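You operate a simulated robot arm through the tools that you are given. There is no shell and no other tool.

The job below is to be done with a simulated robot arm. You get a single attempt, and the scene is never put back.

## Task
Ink the locked plate and mark both blank boards at the mark press.
Fine: one print each; the board from the carriage goes on the ribs, the other stays on the carriage, drawn out.

It is judged by the outcome, as a careful person would: the job done as asked, and still so three seconds after it is handed in. It fails if anything else is knocked over, pushed out of place, dropped, spilled or broken.

## Robot
A 7-joint arm with a two-finger parallel gripper, fixed in place. Base frame: the origin is on the floor under the middle of its stand, x ahead of it, y to its left, z up. Units: m, degrees, N and s.
It reaches about 1.247 m from its shoulder. Its first joint turns from -132.0 to 132.0 degrees. Payload 3.91 kg.
The tool frame sits at the grasp point between the pads (the TCP): z along the fingers, y along the line on which they close. The tips reach 0.03 m beyond it. Largest opening 0.11 m; finger width 0.02, thickness 0.01; the body of the gripper, 0.048 by 0.112 m, starts 0.055 m behind the TCP.
Orientation is told as [roll, pitch, yaw] about the base's x, y, z axes, in that order, counted from this pose: with the fingers straight down and closing along the base's y, the tool's x points along the base's -x, its y along +y and its z along -z.

## Interface
- The arm moves only by the tool drive_tool. Its arguments are lists of equal length, an entry for each row: "dr": the turn, a rotation vector about the tool's x, y, z in degrees, a list of three; "translation": the shift along the tool's x, y, z in m, a list of three; "gripper": the closure, from 0 (fully open) to 1 (shut). In form: {"dr": [[ax, ay, az], ...], "translation": [[x, y, z], ...], "gripper": [gripper, ...]}. A call has 1 to 20 rows; each row shifts and turns the commanded pose from where the row before left it, along the tool's axes as they then stand. Rows are played at 5 a second. More than 0.05 m and 8.6 degrees between two rows, or a gripper value outside its range, and nothing of the call is played. A pose out of reach is approached as far as the arm can. The call stops where the force on the tool passes 90 N (or 10 N more than at its start, if that is more) or the arm is blocked; 0.2 s more then pass. Each finger travels about 0.108 m/s and halts on what it meets, pressing with about 33 N; the grip force reading is that of the motor and also rises with nothing between the fingers. The clock runs only during rows and for 0.2 s after the last one: add rows that do not move to give the fingers time. The reply holds the time, the measured pose of the TCP, the force on the tool along the base axes, the opening and the grip force, in the units named above and with some noise, with the torque about the TCP (base axes, N m) and any sound that the robot's microphone picked up.
- Cameras (640 x 400 px; columns grow to the right, rows downward): "scene" is fixed at [0.3984, -0.5005, 1.5429]; the picture's right is [0.92, -0.40, 0.00], its down [-0.21, -0.48, -0.85] and it looks along [0.34, 0.78, -0.52] (base axes); focal length 339 px, centre (320, 200). "wrist" rides on the gripper at [0.072, 0.017, -0.103] in the tool frame; the picture's right is [-0.23, 0.97, 0.00], its down [-0.76, -0.18, -0.62] and it looks along [-0.61, -0.14, 0.78] (tool axes); focal length 222 px, centre (320, 200). There is no depth. A picture from a camera that has moved, and an enlarged one, comes with that camera's place and axes in the base frame and with its lens.
- snapshot(camera): a new picture of that camera. It takes no simulated time.
- enlarge(camera, box): a new picture of the part [left, top, right, bottom] of that camera's present view, enlarged. It takes no simulated time.
- finish_job(): hands the job in; it is judged then, once.

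Nothing tells you positions but the pictures and the camera data. Unless the task says otherwise, let go and move clear before handing in.

The tools are called after ">>>" as name(argument=value, ...) on one line, values as JSON. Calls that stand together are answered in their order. drive_tool: Moves the arm, as the interface text tells. Its arguments: {"type":"object","properties":{"dr":{"type":"array"},"translation":{"type":"array"},"gripper":{"type":"array"}},"required":["dr","translation","gripper"]} The other tools are called the same way: snapshot (camera) takes a picture; enlarge (camera, box) takes an enlarged picture of a part of a camera's view; finish_job () hands the job in.

At the start:

```text
t: 0.0
ee_pos: [0.6937, 0.2256, 1.3359]
orientation: [0.0, 0.0, -0.1]
wrist_force: [-0.4, 0.0, 0.3]
wrist_torque: [-0.03, -0.02, 0.0]
gripper_width: 0.1101
grip_force: 0.0
```

scene: 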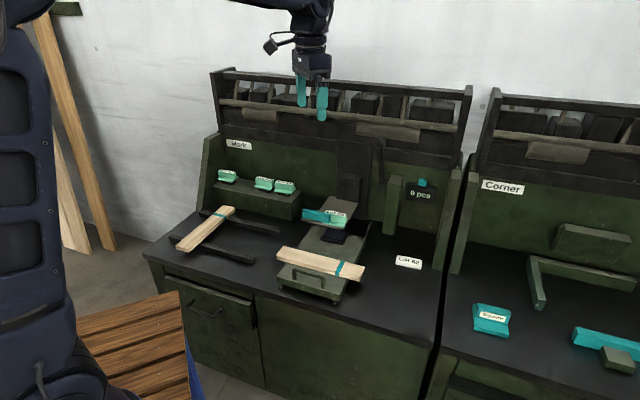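
wrist: 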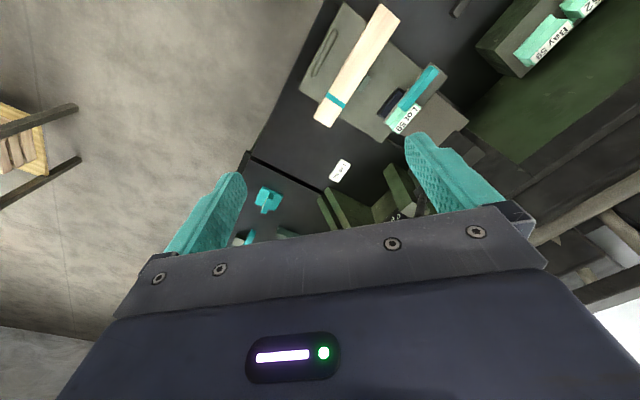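

I see a mark press with a board on its carriage, another board on two ribs to the left, and stamp plates on a shelf. I'll look closer before moving.

>>> enlarge(camera="scene", box=[140, 120, 300, 220])

>>> enlarge(camera="scene", box=[260, 140, 420, 240])

>>> enlarge(camera="scene", box=[240, 200, 400, 300])

>>> enlarge(camera="scene", box=[140, 190, 300, 290])

>>> enlarge(camera="scene", box=[360, 150, 520, 290])

>>> enlarge(camera="wrist", box=[280, 0, 480, 130])

```text
4.00 times, centred on (220, 170) of scene
camera zoom: at [0.3984, -0.5005, 1.5429], right [0.92, -0.4, 0.0], down [-0.21, -0.48, -0.85], along [0.34, 0.78, -0.52], focal length 1357 px, centre (720, 320)
```

zoom: 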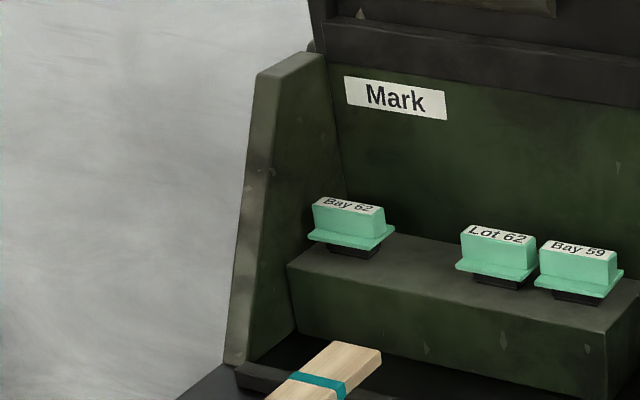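

```text
4.00 times, centred on (340, 190) of scene
camera zoom: at [0.3984, -0.5005, 1.5429], right [0.92, -0.4, 0.0], down [-0.21, -0.48, -0.85], along [0.34, 0.78, -0.52], focal length 1357 px, centre (240, 240)
```

zoom: 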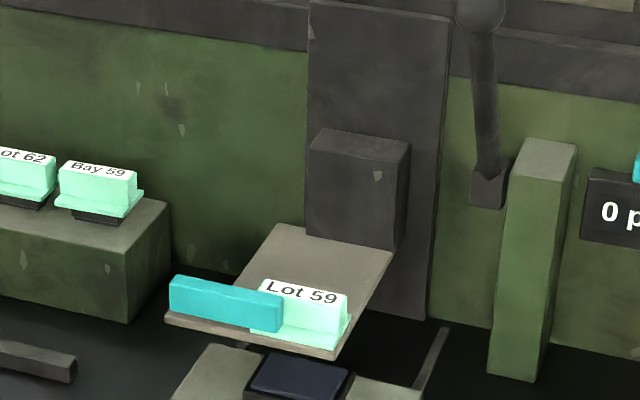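

```text
4.00 times, centred on (320, 250) of scene
camera zoom: at [0.3984, -0.5005, 1.5429], right [0.92, -0.4, 0.0], down [-0.21, -0.48, -0.85], along [0.34, 0.78, -0.52], focal length 1357 px, centre (320, 0)
```

zoom: 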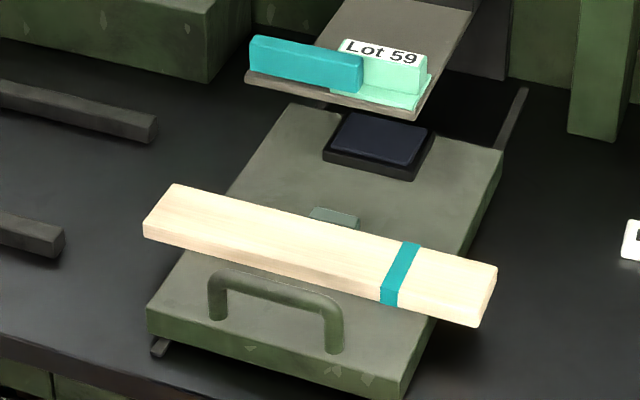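

```text
4.00 times, centred on (220, 240) of scene
camera zoom: at [0.3984, -0.5005, 1.5429], right [0.92, -0.4, 0.0], down [-0.21, -0.48, -0.85], along [0.34, 0.78, -0.52], focal length 1357 px, centre (720, 40)
```

zoom: 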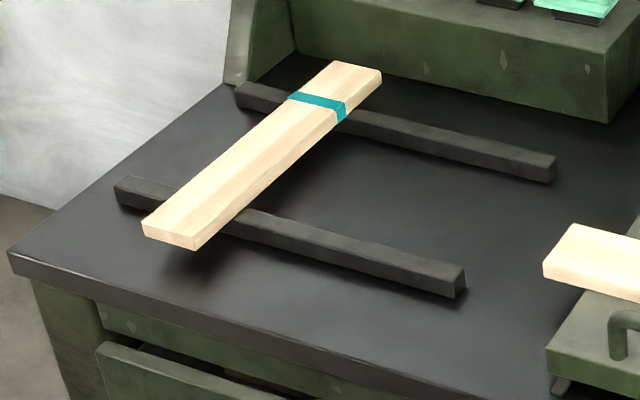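

```text
2.86 times, centred on (440, 220) of scene
camera zoom: at [0.3984, -0.5005, 1.5429], right [0.92, -0.4, 0.0], down [-0.21, -0.48, -0.85], along [0.34, 0.78, -0.52], focal length 970 px, centre (-23, 143)
```

zoom: 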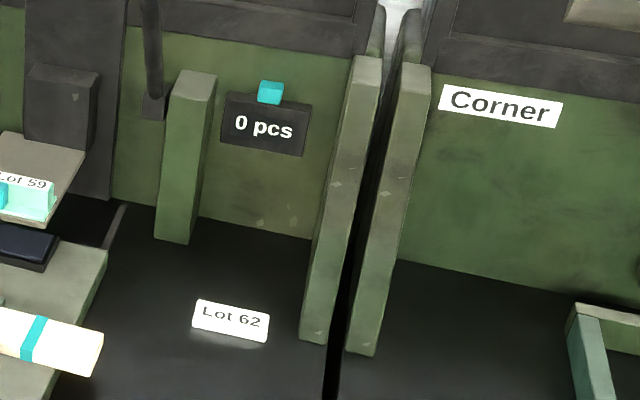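

```text
3.08 times, centred on (380, 65) of wrist
camera zoom: at [0.6213, 0.2416, 1.4397], right [0.23, 0.97, 0.0], down [0.76, -0.18, 0.62], along [0.61, -0.14, -0.78], focal length 684 px, centre (135, 615)
```

zoom: 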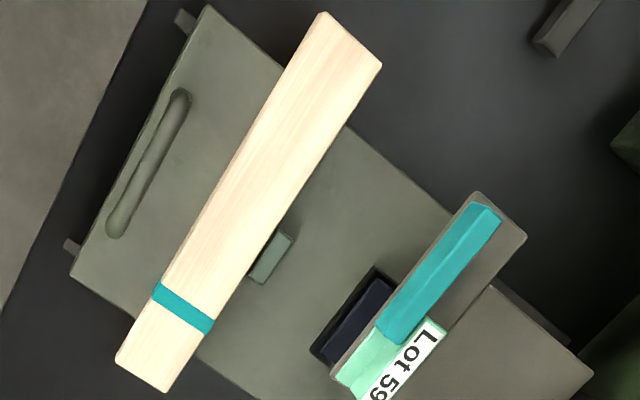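

The locked plate in the head reads "Lot 59"; an ink pad sits on the carriage's rear, beneath the head. I'll zoom in on the head, lever and counter to understand the mechanism.

>>> enlarge(camera="scene", box=[296, 195, 360, 235])

>>> enlarge(camera="scene", box=[320, 100, 448, 180])

>>> enlarge(camera="wrist", box=[370, 50, 450, 140])

>>> enlarge(camera="wrist", box=[310, 130, 440, 230])

>>> enlarge(camera="scene", box=[440, 280, 640, 400])

>>> enlarge(camera="scene", box=[384, 240, 448, 280])

```text
10.00 times, centred on (328, 215) of scene
camera zoom: at [0.3984, -0.5005, 1.5429], right [0.92, -0.4, 0.0], down [-0.21, -0.48, -0.85], along [0.34, 0.78, -0.52], focal length 3394 px, centre (240, 50)
```

zoom: 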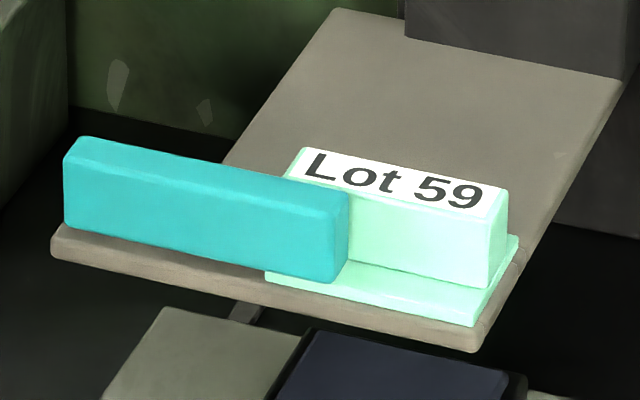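

```text
5.00 times, centred on (384, 140) of scene
camera zoom: at [0.3984, -0.5005, 1.5429], right [0.92, -0.4, 0.0], down [-0.21, -0.48, -0.85], along [0.34, 0.78, -0.52], focal length 1697 px, centre (0, 500)
```

zoom: 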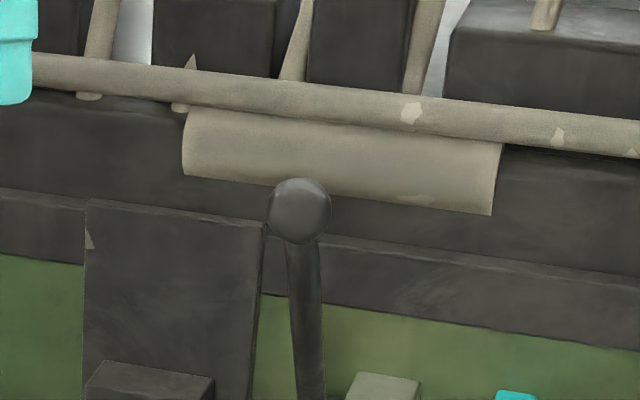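

```text
4.44 times, centred on (410, 95) of wrist
camera zoom: at [0.6213, 0.2416, 1.4397], right [0.23, 0.97, 0.0], down [0.76, -0.18, 0.62], along [0.61, -0.14, -0.78], focal length 987 px, centre (-80, 667)
```

zoom: 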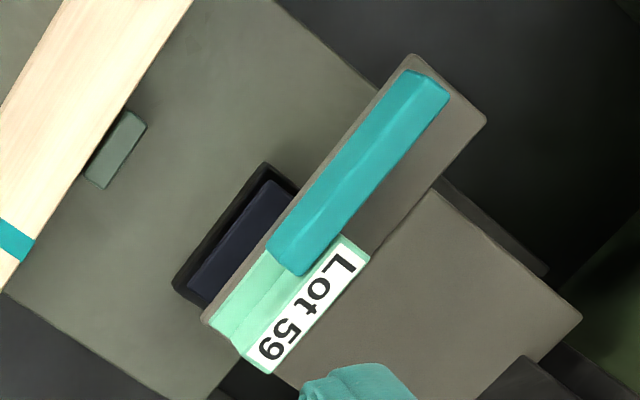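

```text
4.00 times, centred on (375, 180) of wrist
camera zoom: at [0.6213, 0.2416, 1.4397], right [0.23, 0.97, 0.0], down [0.76, -0.18, 0.62], along [0.61, -0.14, -0.78], focal length 888 px, centre (100, 280)
```

zoom: 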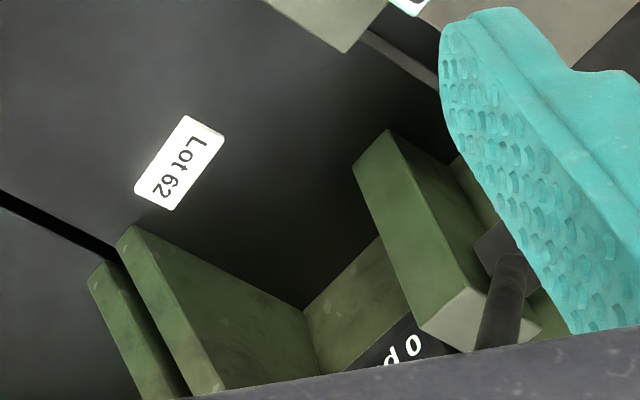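

```text
3.20 times, centred on (540, 340) of scene
camera zoom: at [0.3984, -0.5005, 1.5429], right [0.92, -0.4, 0.0], down [-0.21, -0.48, -0.85], along [0.34, 0.78, -0.52], focal length 1086 px, centre (-384, -248)
```

zoom: 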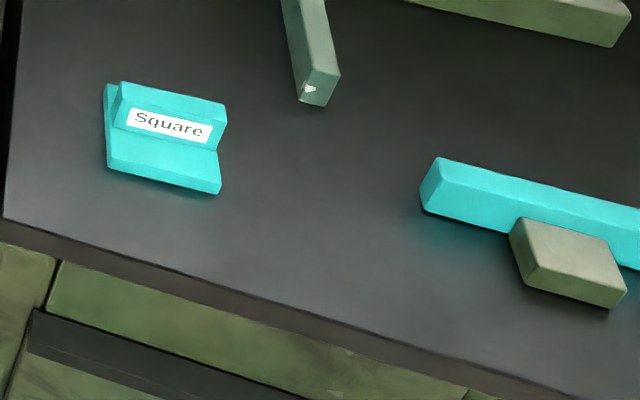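

```text
10.00 times, centred on (416, 260) of scene
camera zoom: at [0.3984, -0.5005, 1.5429], right [0.92, -0.4, 0.0], down [-0.21, -0.48, -0.85], along [0.34, 0.78, -0.52], focal length 3394 px, centre (-640, -400)
```

zoom: 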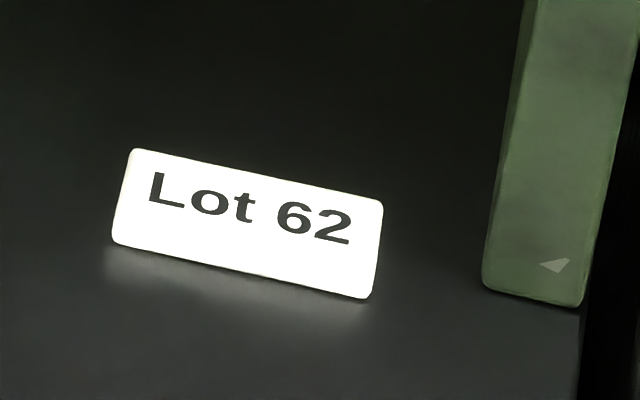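

The bench seems turned about 45° in the base frame (press axis pointing roughly along +x+y), with its top near z = 0.72. I'll turn the tool to match and look from nearer.

>>> drive_tool(dr=[[0, 0, -7.5], [0, 0, -7.5], [0, 0, -7.5], [0, 0, -7.5], [0, 0, -7.5], [0, 0, -7.5], [0, 0, 0], [0, 0, 0]], translation=[[0.02, 0, 0], [0.02, 0, 0], [0.02, 0, 0], [0.02, 0, 0], [0.02, 0, 0], [0.02, 0, 0], [0, 0, 0], [0, 0, 0]], gripper=[0, 0, 0, 0, 0, 0, 0, 0])

>>> snapshot(camera="wrist")

>>> snapshot(camera="scene")

```text
t: 1.8
ee_pos: [0.5824, 0.188, 1.3355]
orientation: [0.0, -0.1, 44.9]
wrist_force: [-0.9, -0.5, -0.2]
wrist_torque: [0.03, 0.01, -0.02]
gripper_width: 0.1099
grip_force: 0.1
```

```text
taken
camera wrist: at [0.5198, 0.1474, 1.4398], right [-0.53, 0.85, 0.0], down [0.66, 0.41, 0.62], along [0.53, 0.33, -0.78], focal length 222 px, centre (320, 200)
```

wrist: 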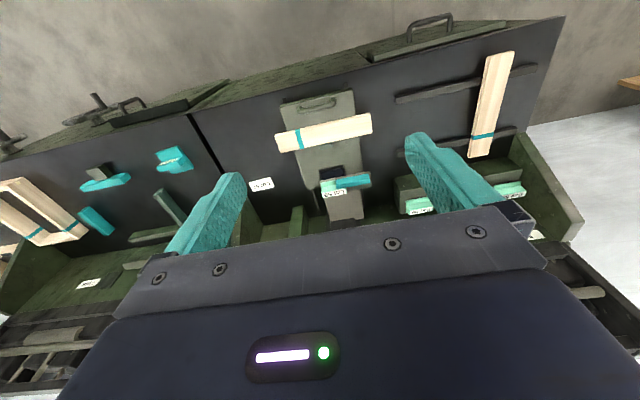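

```text
taken
```

scene: 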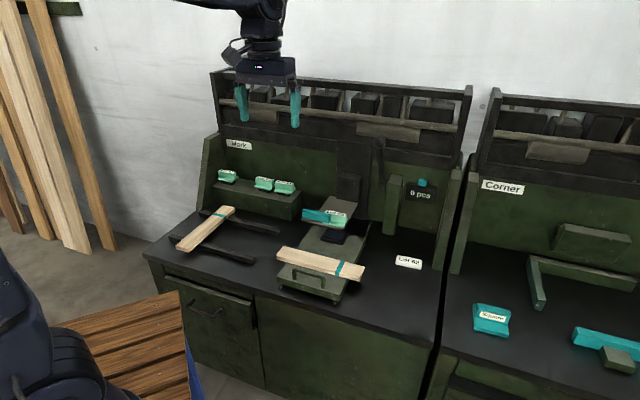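

The camera's picture is upside down relative to the bench (top = toward the operator). I'll zoom in on the press from here for triangulation.

>>> enlarge(camera="wrist", box=[260, 70, 400, 160])

>>> enlarge(camera="wrist", box=[260, 140, 400, 230])

>>> enlarge(camera="wrist", box=[380, 30, 560, 150])

```text
4.44 times, centred on (330, 115) of wrist
camera zoom: at [0.5198, 0.1474, 1.4398], right [-0.53, 0.85, 0.0], down [0.66, 0.41, 0.62], along [0.53, 0.33, -0.78], focal length 987 px, centre (276, 578)
```

zoom: 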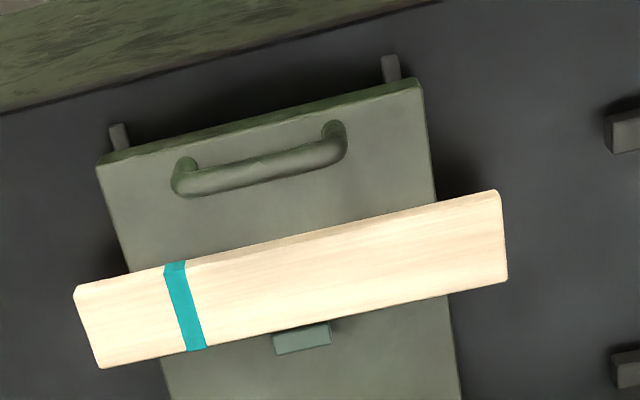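

```text
4.44 times, centred on (330, 185) of wrist
camera zoom: at [0.5198, 0.1474, 1.4398], right [-0.53, 0.85, 0.0], down [0.66, 0.41, 0.62], along [0.53, 0.33, -0.78], focal length 987 px, centre (276, 267)
```

zoom: 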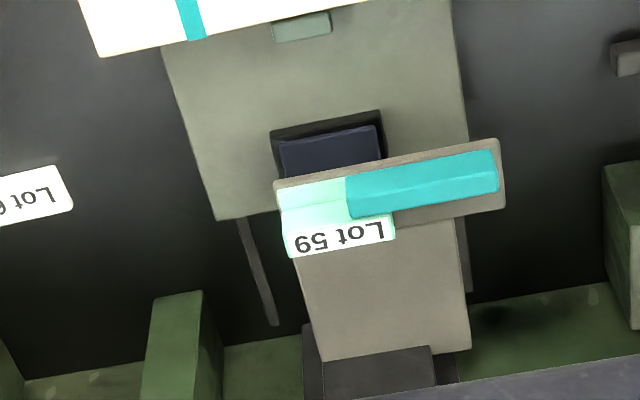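

```text
3.33 times, centred on (470, 90) of wrist
camera zoom: at [0.5198, 0.1474, 1.4398], right [-0.53, 0.85, 0.0], down [0.66, 0.41, 0.62], along [0.53, 0.33, -0.78], focal length 740 px, centre (-180, 567)
```

zoom: 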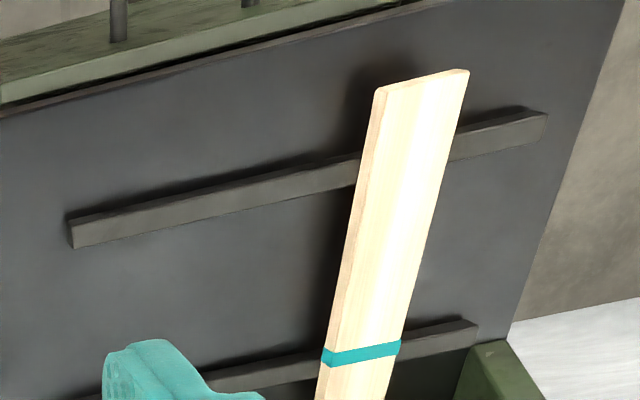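

Triangulating in press axes (a = inward at 45°, b = to the right), I get these positions:
- **Carriage:** b ≈ 0.205–0.42
- **Board on the carriage:** centred at a ≈ 0.741, b ≈ 0.315
- **Pad:** a ≈ 0.904, right under the plate
- **Lever pivot:** a ≈ 1.055, b ≈ 0.444, z ≈ 0.93, with its ball near a ≈ 0.94, z ≈ 1.14

I'll move above the lever ball to check it.

>>> drive_tool(dr=[[0, 0, 0], [0, 0, 0], [0, 0, 0], [0, 0, 0], [0, 0, 0], [0, 0, 0], [0, 0, 0], [0, 0, 0]], translation=[[-0.04, -0.018, 0], [-0.04, -0.018, 0], [-0.04, -0.018, 0], [-0.04, -0.018, 0], [-0.04, -0.018, 0], [-0.04, -0.018, 0], [0, 0, 0], [0, 0, 0]], gripper=[0, 0, 0, 0, 0, 0, 0, 0])

>>> snapshot(camera="wrist")

>>> snapshot(camera="scene")

```text
t: 3.6
ee_pos: [0.8278, 0.2811, 1.3354]
orientation: [0.0, 0.0, 45.0]
wrist_force: [0.3, 0.3, 0.2]
wrist_torque: [0.01, 0.01, 0.05]
gripper_width: 0.1099
grip_force: 0.0
```

```text
taken
camera wrist: at [0.7656, 0.2419, 1.4397], right [-0.53, 0.85, 0.0], down [0.66, 0.41, 0.62], along [0.53, 0.33, -0.78], focal length 222 px, centre (320, 200)
```

wrist: 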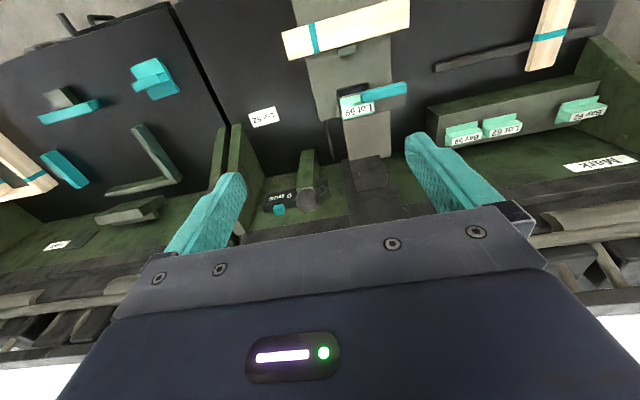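

```text
taken
```

scene: 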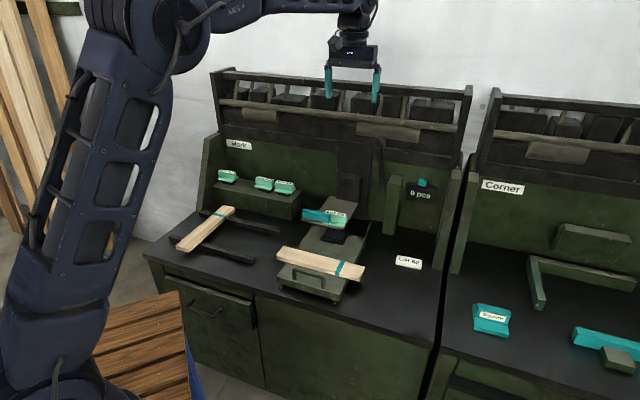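

>>> enlarge(camera="wrist", box=[250, 130, 370, 220])

>>> enlarge(camera="wrist", box=[310, 70, 430, 170])

>>> enlarge(camera="scene", box=[350, 130, 414, 200])

```text
4.44 times, centred on (310, 175) of wrist
camera zoom: at [0.7656, 0.2419, 1.4397], right [-0.53, 0.85, 0.0], down [0.66, 0.41, 0.62], along [0.53, 0.33, -0.78], focal length 987 px, centre (364, 311)
```

zoom: 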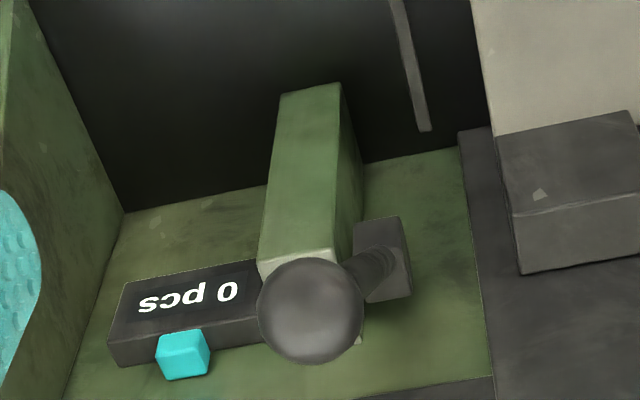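

```text
4.00 times, centred on (370, 120) of wrist
camera zoom: at [0.7656, 0.2419, 1.4397], right [-0.53, 0.85, 0.0], down [0.66, 0.41, 0.62], along [0.53, 0.33, -0.78], focal length 888 px, centre (120, 520)
```

zoom: 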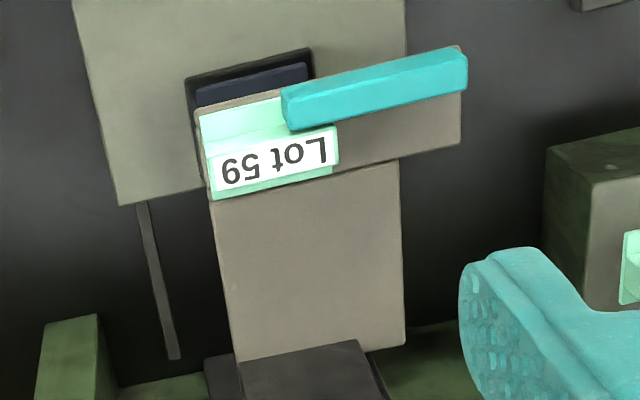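

```text
5.71 times, centred on (382, 165) of scene
camera zoom: at [0.3984, -0.5005, 1.5429], right [0.92, -0.4, 0.0], down [-0.21, -0.48, -0.85], along [0.34, 0.78, -0.52], focal length 1939 px, centre (-34, 400)
```

zoom: 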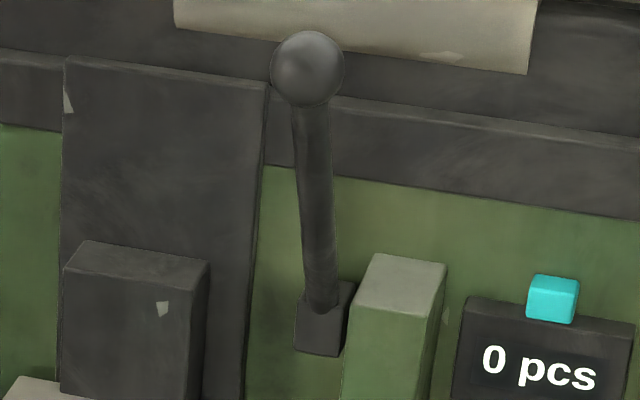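

The lever ball triangulates to a ≈ 0.935, b ≈ 0.442, z ≈ 1.145, with a radius of about 0.02 m. I'll move over it and lower the open fingers around it.

>>> drive_tool(dr=[[0, 0, 0], [0, 0, 0], [0, 0, 0], [0, 0, 0], [0, 0, 0], [0, 0, 0], [0, 0, 0], [0, 0, 0], [0, 0, 0], [0, 0, 0]], translation=[[-0.038, -0.014, 0], [-0.038, -0.014, 0], [-0.038, -0.014, 0], [-0.037, -0.0134, 0], [0, 0, 0.03], [0, 0, 0.03], [0, 0, 0.03], [0, 0, 0.03], [0, 0, 0], [0, 0, 0]], gripper=[0, 0, 0, 0, 0, 0, 0, 0, 0, 0])

>>> snapshot(camera="wrist")

>>> enlarge(camera="scene", box=[300, 60, 460, 160])

```text
t: 5.8
ee_pos: [0.9609, 0.3443, 1.212]
orientation: [0.0, 0.0, 45.0]
wrist_force: [0.6, 0.4, 0.1]
wrist_torque: [-0.03, 0.02, -0.01]
gripper_width: 0.1102
grip_force: 0.0
out of reach, approached as far as the arm can: row 4
```

```text
taken
camera wrist: at [0.8972, 0.3037, 1.317], right [-0.53, 0.85, 0.0], down [0.66, 0.41, 0.62], along [0.53, 0.33, -0.78], focal length 222 px, centre (320, 200)
```

wrist: 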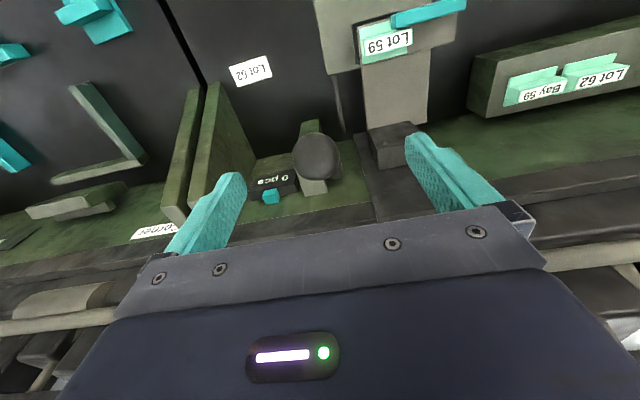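

```text
4.00 times, centred on (380, 110) of scene
camera zoom: at [0.3984, -0.5005, 1.5429], right [0.92, -0.4, 0.0], down [-0.21, -0.48, -0.85], along [0.34, 0.78, -0.52], focal length 1357 px, centre (80, 560)
```

zoom: 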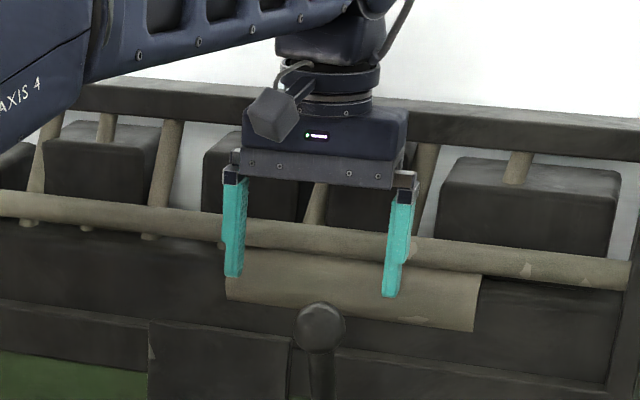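

The ball checks out at a ≈ 0.937, b ≈ 0.442. I'm about 12 mm short in a and 67 mm above it, so I'll lower with those corrections.

>>> drive_tool(dr=[[0, 0, 0], [0, 0, 0], [0, 0, 0], [0, 0, 0]], translation=[[-0.006, -0.003, 0.025], [-0.006, -0.003, 0.025], [0, 0, 0.017], [0, 0, 0]], gripper=[0, 0, 0, 0])

>>> enlarge(camera="scene", box=[320, 80, 448, 180])

>>> snapshot(camera="wrist")

```text
t: 6.8
ee_pos: [0.9715, 0.3482, 1.1452]
orientation: [0.0, 0.1, 45.0]
wrist_force: [-0.4, 0.1, 0.1]
wrist_torque: [0.03, 0.0, 0.03]
gripper_width: 0.1099
grip_force: 0.1
```

```text
4.00 times, centred on (384, 130) of scene
camera zoom: at [0.3984, -0.5005, 1.5429], right [0.92, -0.4, 0.0], down [-0.21, -0.48, -0.85], along [0.34, 0.78, -0.52], focal length 1357 px, centre (64, 480)
```

zoom: 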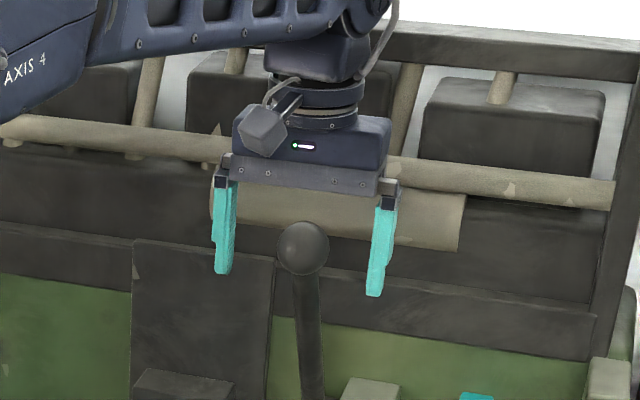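

```text
taken
camera wrist: at [0.9091, 0.3072, 1.2497], right [-0.53, 0.85, 0.0], down [0.66, 0.41, 0.62], along [0.53, 0.33, -0.78], focal length 222 px, centre (320, 200)
```

wrist: 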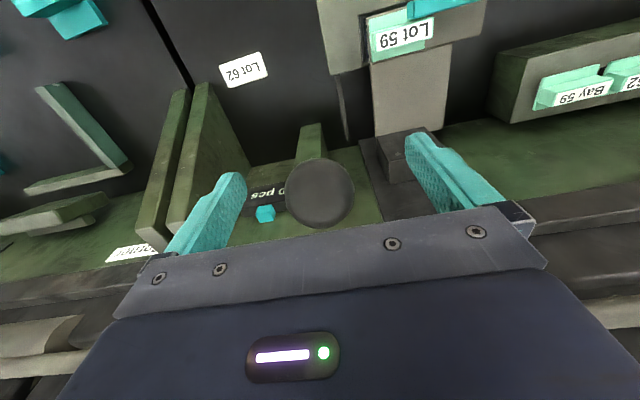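

The ball is centred between the fingers, so I'll close on it.

>>> drive_tool(dr=[[0, 0, 0], [0, 0, 0], [0, 0, 0], [0, 0, 0]], translation=[[0, 0, 0], [0, 0, 0], [0, 0, 0], [0, 0, 0]], gripper=[0.4, 0.7, 1, 1])

>>> snapshot(camera="wrist")

```text
t: 7.8
ee_pos: [0.9733, 0.3455, 1.1458]
orientation: [0.0, 0.0, 45.0]
wrist_force: [9.6, -8.9, -0.4]
wrist_torque: [0.1, -0.39, -0.18]
gripper_width: 0.0416
grip_force: 45.4
```

```text
taken
camera wrist: at [0.9098, 0.3063, 1.2497], right [-0.53, 0.85, 0.0], down [0.66, 0.41, 0.62], along [0.53, 0.33, -0.78], focal length 222 px, centre (320, 200)
```

wrist: 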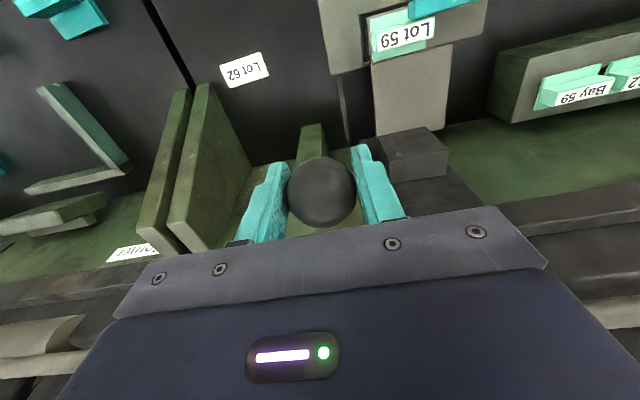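

Gripped at 0.0416 m, as expected for the ball. I'll begin pulling along the arc in small steps, watching the force and the head.

>>> drive_tool(dr=[[0, 0, 0], [0, 0, 0], [0, 0, 0]], translation=[[0.0093, -0.0015, 0.0057], [0.0093, 0, 0.0058], [0, 0, 0]], gripper=[1, 1, 1])

>>> snapshot(camera="scene")

>>> enlarge(camera="scene", box=[280, 160, 408, 240])

```text
t: 8.6
ee_pos: [0.9608, 0.3348, 1.1345]
orientation: [0.0, 0.1, 45.0]
wrist_force: [8.6, 3.9, -2.5]
wrist_torque: [0.92, -0.93, 0.07]
gripper_width: 0.0413
grip_force: 45.0
```

```text
taken
```

scene: 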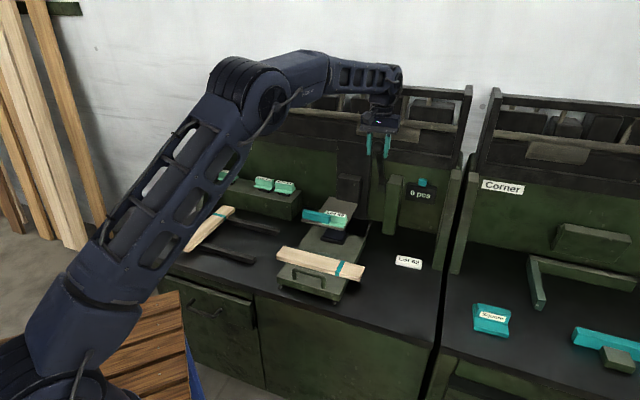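

```text
5.00 times, centred on (344, 200) of scene
camera zoom: at [0.3984, -0.5005, 1.5429], right [0.92, -0.4, 0.0], down [-0.21, -0.48, -0.85], along [0.34, 0.78, -0.52], focal length 1697 px, centre (200, 200)
```

zoom: 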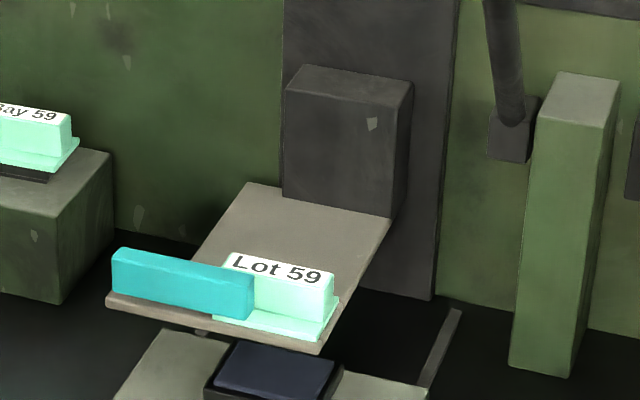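

The head has dropped a few millimetres while the lever turned about 5°, so the lever does drive the head. I'll continue along the arc.

>>> drive_tool(dr=[[0, 0, 0], [0, 0, 0], [0, 0, 0], [0, 0, 0], [0, 0, 0]], translation=[[0.0174, 0, 0.013], [0.0163, 0, 0.0146], [0.0149, 0, 0.0159], [0.0135, 0, 0.0171], [0, 0, 0]], gripper=[1, 1, 1, 1, 1])

>>> enlarge(camera="scene", box=[280, 130, 440, 240])

```text
t: 9.8
ee_pos: [0.9169, 0.2899, 1.0747]
orientation: [0.0, -0.1, 45.1]
wrist_force: [-0.2, 9.5, 1.6]
wrist_torque: [0.99, -0.92, 0.02]
gripper_width: 0.0416
grip_force: 45.3
```

```text
3.64 times, centred on (360, 185) of scene
camera zoom: at [0.3984, -0.5005, 1.5429], right [0.92, -0.4, 0.0], down [-0.21, -0.48, -0.85], along [0.34, 0.78, -0.52], focal length 1234 px, centre (174, 254)
```

zoom: 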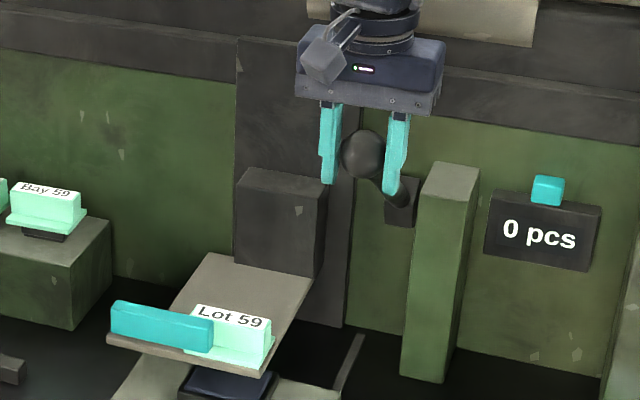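

The head is down about 15 mm with the lever near 54°. I'll keep pulling.

>>> drive_tool(dr=[[0, 0, 0], [0, 0, 0], [0, 0, 0], [0, 0, 0]], translation=[[0.012, -0.0005, 0.0183], [0.0103, -0.0005, 0.0192], [0.0086, 0, 0.02], [0, 0, 0]], gripper=[1, 1, 1, 1])

>>> enlarge(camera="scene", box=[280, 130, 440, 240])

```text
t: 10.8
ee_pos: [0.8943, 0.268, 1.0169]
orientation: [0.0, 0.2, 44.9]
wrist_force: [-15.6, 13.2, 2.2]
wrist_torque: [0.44, -0.37, 0.16]
gripper_width: 0.0414
grip_force: 45.0
```

```text
3.64 times, centred on (360, 185) of scene
camera zoom: at [0.3984, -0.5005, 1.5429], right [0.92, -0.4, 0.0], down [-0.21, -0.48, -0.85], along [0.34, 0.78, -0.52], focal length 1234 px, centre (174, 254)
```

zoom: 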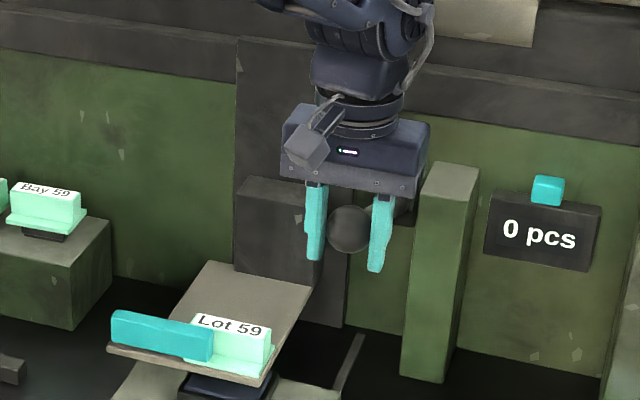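

The head is down about 27 mm, and the lateral load shows I'm slightly too far to +b. I'll correct that and continue in finer steps.

>>> drive_tool(dr=[[0, 0, 0], [0, 0, 0], [0, 0, 0], [0, 0, 0], [0, 0, 0]], translation=[[0.0035, 0.0015, 0.0103], [0.0033, 0.0005, 0.0104], [0.0027, 0, 0.0106], [0.0023, 0, 0.0107], [0, 0, 0]], gripper=[1, 1, 1, 1, 1])

>>> enlarge(camera="scene", box=[280, 150, 440, 250])

```text
t: 12.0
ee_pos: [0.8858, 0.2597, 0.9739]
orientation: [-0.1, 0.0, 45.0]
wrist_force: [-10.1, -1.5, 5.4]
wrist_torque: [0.47, -0.56, 0.07]
gripper_width: 0.0412
grip_force: 44.7
```

```text
4.00 times, centred on (360, 200) of scene
camera zoom: at [0.3984, -0.5005, 1.5429], right [0.92, -0.4, 0.0], down [-0.21, -0.48, -0.85], along [0.34, 0.78, -0.52], focal length 1357 px, centre (160, 200)
```

zoom: 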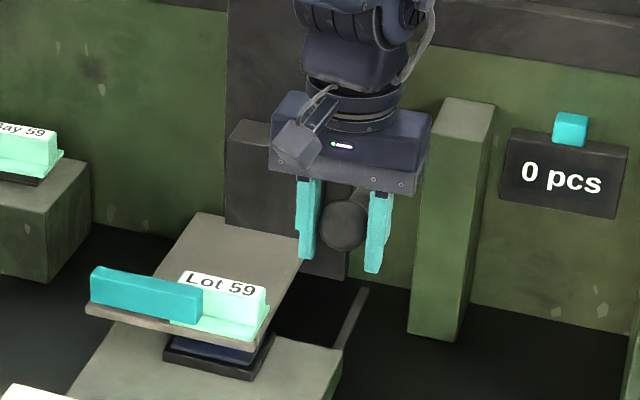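

The plate is nearing the pad. I'll continue in small steps, watching for a rise in force.

>>> drive_tool(dr=[[0, 0, 0], [0, 0, 0], [0, 0, 0], [0, 0, 0], [0, 0, 0]], translation=[[0.0017, 0, 0.0108], [0.0014, 0, 0.0108], [0.0008, 0, 0.0108], [0.0004, 0, 0.0109], [0, 0, 0]], gripper=[1, 1, 1, 1, 1])

>>> enlarge(camera="scene", box=[280, 150, 440, 250])

```text
t: 13.2
ee_pos: [0.8818, 0.257, 0.9342]
orientation: [-0.1, 0.0, 45.0]
wrist_force: [17.3, -0.4, 38.1]
wrist_torque: [0.16, 0.04, -0.07]
gripper_width: 0.0412
grip_force: 45.3
```

```text
4.00 times, centred on (360, 200) of scene
camera zoom: at [0.3984, -0.5005, 1.5429], right [0.92, -0.4, 0.0], down [-0.21, -0.48, -0.85], along [0.34, 0.78, -0.52], focal length 1357 px, centre (160, 200)
```

zoom: 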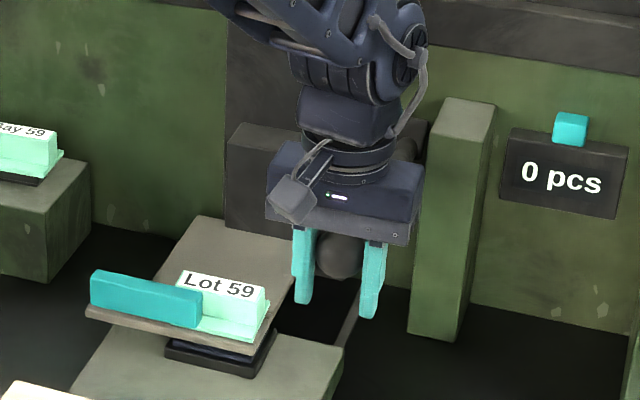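

Force has risen to about 38 N upward, which suggests contact. I'll zoom in to check the plate against the pad.

>>> enlarge(camera="scene", box=[300, 210, 364, 250])

>>> snapshot(camera="wrist")

```text
10.00 times, centred on (332, 230) of scene
camera zoom: at [0.3984, -0.5005, 1.5429], right [0.92, -0.4, 0.0], down [-0.21, -0.48, -0.85], along [0.34, 0.78, -0.52], focal length 3394 px, centre (200, -100)
```

zoom: 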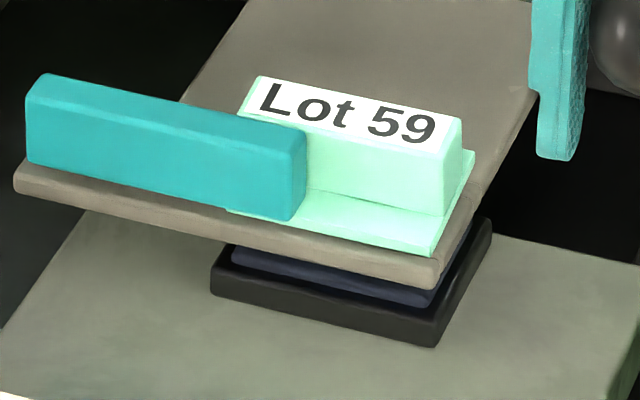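

```text
taken
camera wrist: at [0.8203, 0.2168, 1.0367], right [-0.53, 0.85, 0.0], down [0.66, 0.41, 0.63], along [0.53, 0.33, -0.78], focal length 222 px, centre (320, 200)
```

wrist: 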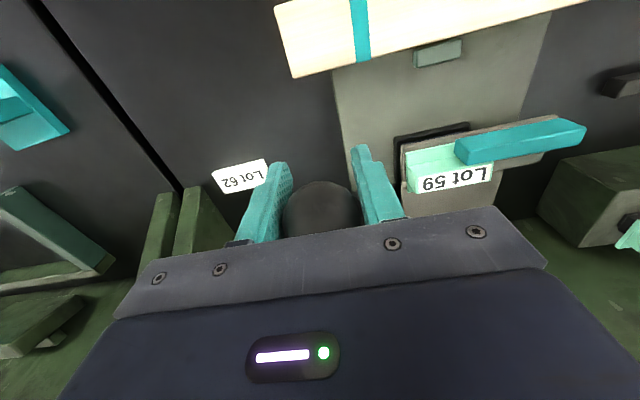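

The head is down on the pad. I'll press slightly more to ensure a firm inking, then hold.

>>> drive_tool(dr=[[0, 0, 0], [0, 0, 0], [0, 0, 0]], translation=[[0, 0, 0.002], [0, 0, 0.0015], [0, 0, 0]], gripper=[1, 1, 1])

>>> enlarge(camera="scene", box=[300, 210, 364, 250])

```text
t: 14.0
ee_pos: [0.8828, 0.256, 0.929]
orientation: [0.0, 0.1, 45.1]
wrist_force: [12.6, -6.4, 37.7]
wrist_torque: [0.26, 0.03, -0.09]
gripper_width: 0.0414
grip_force: 44.9
```

```text
10.00 times, centred on (332, 230) of scene
camera zoom: at [0.3984, -0.5005, 1.5429], right [0.92, -0.4, 0.0], down [-0.21, -0.48, -0.85], along [0.34, 0.78, -0.52], focal length 3394 px, centre (200, -100)
```

zoom: 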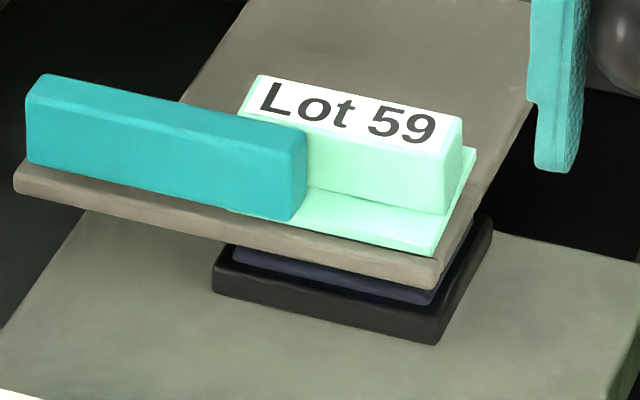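

The head hasn't moved and the force hasn't risen, so it is fully down on the pad and the plate should be inked. I'll return the lever up along the same arc.

>>> drive_tool(dr=[[0, 0, 0], [0, 0, 0], [0, 0, 0], [0, 0, 0], [0, 0, 0], [0, 0, 0], [0, 0, 0], [0, 0, 0], [0, 0, 0], [0, 0, 0], [0, 0, 0], [0, 0, 0], [0, 0, 0]], translation=[[0, 0, -0.0035], [-0.0012, 0, -0.0217], [-0.0031, 0, -0.0216], [-0.005, 0, -0.0213], [-0.0068, 0, -0.0207], [-0.0086, 0, -0.02], [-0.0103, 0, -0.0192], [-0.012, 0, -0.0183], [-0.0135, 0, -0.0171], [-0.0149, 0, -0.0159], [-0.0163, 0, -0.0146], [-0.0174, 0, -0.013], [0, 0, 0]], gripper=[1, 1, 1, 1, 1, 1, 1, 1, 1, 1, 1, 1, 1])

>>> enlarge(camera="scene", box=[280, 110, 440, 240])

```text
t: 16.6
ee_pos: [0.9531, 0.326, 1.1279]
orientation: [0.3, 1.4, 44.9]
wrist_force: [-40.5, -26.5, 7.5]
wrist_torque: [0.5, -0.71, 0.1]
gripper_width: 0.0002
grip_force: 37.7
stopped in row 13: the force on the tool passed its limit at 131 N (the readings are from after the stop); the commanded pose is now the measured one
```

```text
3.08 times, centred on (360, 175) of scene
camera zoom: at [0.3984, -0.5005, 1.5429], right [0.92, -0.4, 0.0], down [-0.21, -0.48, -0.85], along [0.34, 0.78, -0.52], focal length 1044 px, centre (197, 277)
```

zoom: 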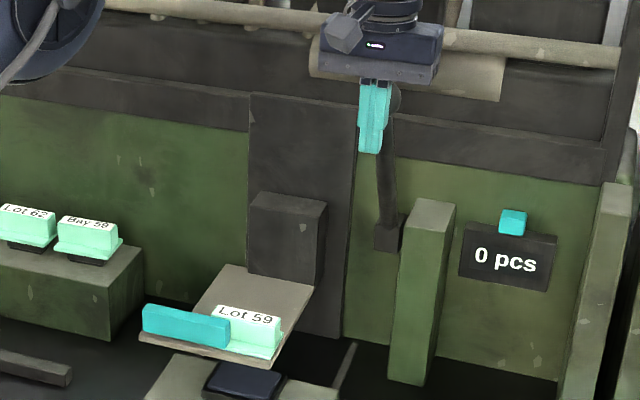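

The fingers slipped off the ball near the top and closed in front of the lever, which is against its upper stop. I'll back away outward right now to relieve the force.

>>> drive_tool(dr=[[0, 0, 0], [0, 0, 0], [0, 0, 0], [0, 0, 0]], translation=[[0.015, 0, 0], [0.025, 0, 0], [0.03, 0, -0.01], [0, 0, 0]], gripper=[1, 1, 1, 1])

>>> enlarge(camera="scene", box=[280, 110, 440, 240])

>>> snapshot(camera="scene")

```text
t: 17.6
ee_pos: [0.9062, 0.2797, 1.1369]
orientation: [0.2, 1.3, 44.9]
wrist_force: [-0.4, 0.2, 0.1]
wrist_torque: [0.01, 0.01, 0.03]
gripper_width: 0.0001
grip_force: 37.5
```

```text
3.08 times, centred on (360, 175) of scene
camera zoom: at [0.3984, -0.5005, 1.5429], right [0.92, -0.4, 0.0], down [-0.21, -0.48, -0.85], along [0.34, 0.78, -0.52], focal length 1044 px, centre (197, 277)
```

zoom: 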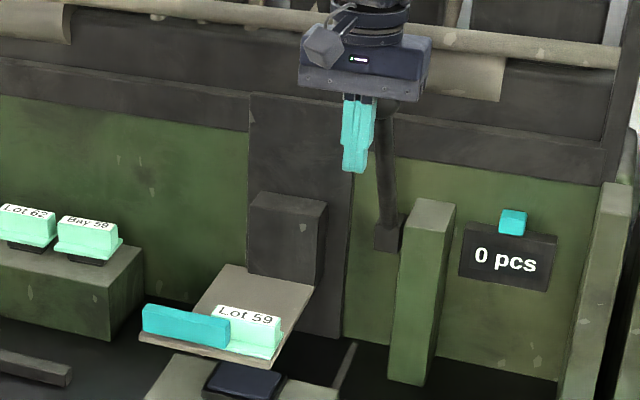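

```text
taken
```

scene: 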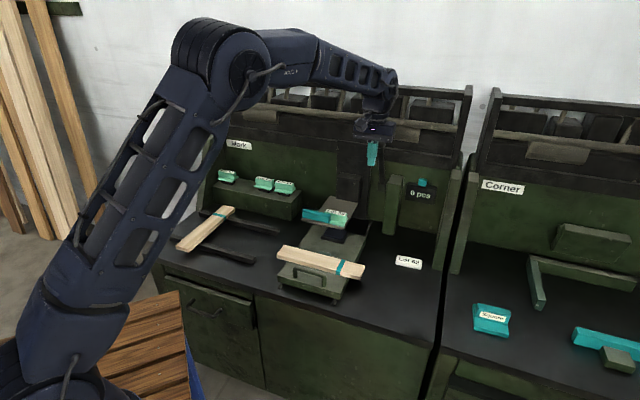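

The lever is back at rest and the counter still reads 0. Next I'll push the carriage in: its handle is a vertical staple with the bar near a ≈ 0.652, z ≈ 0.80, b ≈ 0.314. I'll come down in front of it with closed fingers.

>>> drive_tool(dr=[[0.1, -0.6, 0], [0.1, -0.7, 0], [0, 0, 0], [0, 0, 0], [0, 0, 0], [0, 0, 0], [0, 0, 0], [0, 0, 0], [0, 0, 0], [0, 0, 0], [0, 0, 0], [0, 0, 0], [0, 0, 0]], translation=[[0.042, 0.0215, 0], [0.042, 0.0215, 0], [0.042, 0.0215, 0], [0.042, 0.0215, 0], [0.042, 0.0215, 0], [0.042, 0.0215, 0], [0, 0, 0.044], [0, 0, 0.044], [0, 0, 0.044], [0, 0, 0.044], [0, 0, 0.044], [0, 0, 0.044], [0, 0, 0]], gripper=[1, 1, 1, 1, 1, 1, 1, 1, 1, 1, 1, 1, 1])

>>> snapshot(camera="wrist")

>>> enlarge(camera="scene", box=[230, 180, 390, 310])

```text
t: 20.4
ee_pos: [0.6362, 0.1926, 0.876]
orientation: [0.1, 0.0, 44.9]
wrist_force: [0.1, 0.2, 0.3]
wrist_torque: [0.03, -0.02, 0.0]
gripper_width: 0.0001
grip_force: 37.7
```

```text
taken
camera wrist: at [0.5738, 0.1533, 0.9798], right [-0.53, 0.85, 0.0], down [0.67, 0.41, 0.62], along [0.53, 0.33, -0.78], focal length 222 px, centre (320, 200)
```

wrist: 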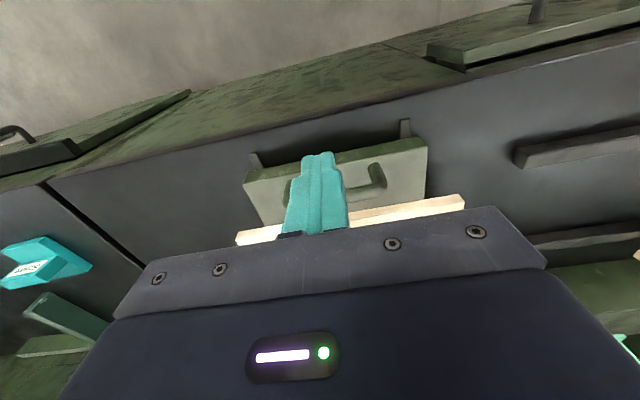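

```text
3.08 times, centred on (310, 245) of scene
camera zoom: at [0.3984, -0.5005, 1.5429], right [0.92, -0.4, 0.0], down [-0.21, -0.48, -0.85], along [0.34, 0.78, -0.52], focal length 1044 px, centre (351, 62)
```

zoom: 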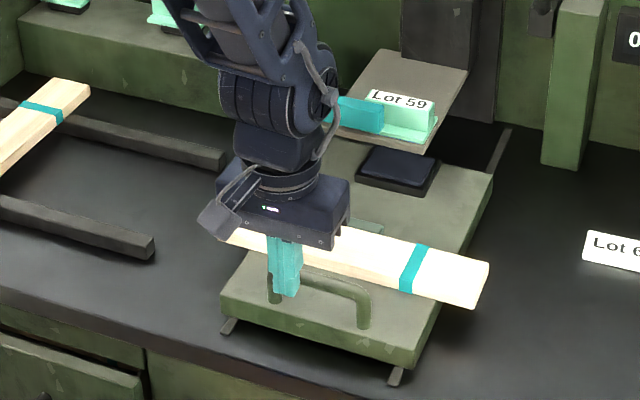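

The closed fingers are in front of the handle at a ≈ 0.586. I'll lower to handle-bar height and push inward gently until contact.

>>> drive_tool(dr=[[0, 0, 0], [0, 0, 0], [0, 0, 0], [0, 0, 0], [0, 0, 0], [0, 0, 0]], translation=[[0, 0, 0.04], [0, 0, 0.04], [-0.015, 0, 0], [-0.01, 0, 0], [-0.005, 0, 0], [0, 0, 0]], gripper=[1, 1, 1, 1, 1, 1])

>>> enlarge(camera="scene", box=[250, 220, 350, 310])

>>> snapshot(camera="wrist")

```text
t: 21.8
ee_pos: [0.6575, 0.2141, 0.7953]
orientation: [0.1, 0.0, 44.9]
wrist_force: [-0.1, 0.0, 0.3]
wrist_torque: [-0.02, 0.02, 0.0]
gripper_width: 0.0002
grip_force: 37.3
```

```text
4.44 times, centred on (300, 265) of scene
camera zoom: at [0.3984, -0.5005, 1.5429], right [0.92, -0.4, 0.0], down [-0.21, -0.48, -0.85], along [0.34, 0.78, -0.52], focal length 1508 px, centre (409, -89)
```

zoom: 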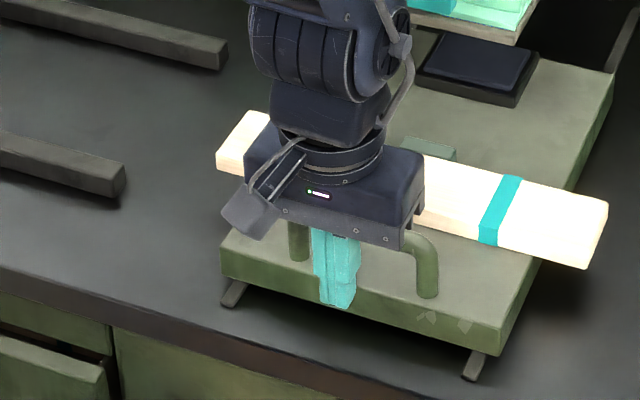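

```text
taken
camera wrist: at [0.595, 0.1741, 0.8996], right [-0.53, 0.85, 0.0], down [0.67, 0.41, 0.62], along [0.53, 0.33, -0.78], focal length 222 px, centre (320, 200)
```

wrist: 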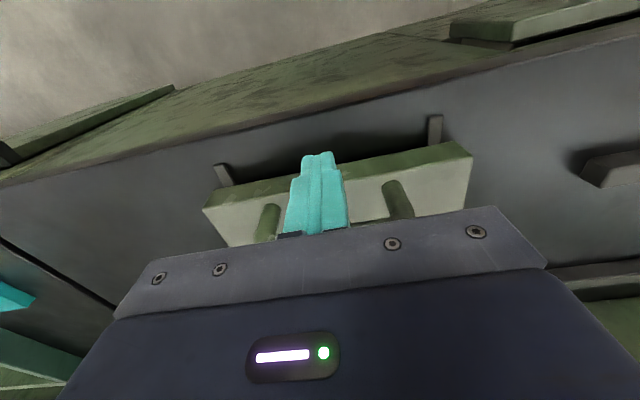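

No contact yet at a ≈ 0.616. I'll push inward slowly.

>>> drive_tool(dr=[[0, 0, 0], [0, 0, 0], [0, 0, 0], [0, 0, 0], [0, 0, 0], [0, 0, 0]], translation=[[-0.01, 0, 0], [-0.01, 0, 0], [-0.01, 0, 0], [-0.01, 0, 0], [-0.01, 0, 0], [0, 0, 0]], gripper=[1, 1, 1, 1, 1, 1])

>>> enlarge(camera="scene", box=[250, 190, 378, 290])

```text
t: 23.2
ee_pos: [0.6932, 0.2501, 0.7947]
orientation: [0.0, 0.1, 44.9]
wrist_force: [-0.6, 0.9, -1.2]
wrist_torque: [-0.04, -0.01, 0.0]
gripper_width: 0.0002
grip_force: 37.8
```

```text
4.00 times, centred on (314, 240) of scene
camera zoom: at [0.3984, -0.5005, 1.5429], right [0.92, -0.4, 0.0], down [-0.21, -0.48, -0.85], along [0.34, 0.78, -0.52], focal length 1357 px, centre (344, 40)
```

zoom: 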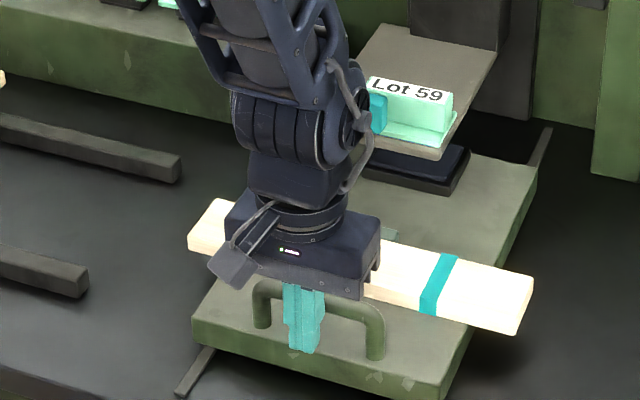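

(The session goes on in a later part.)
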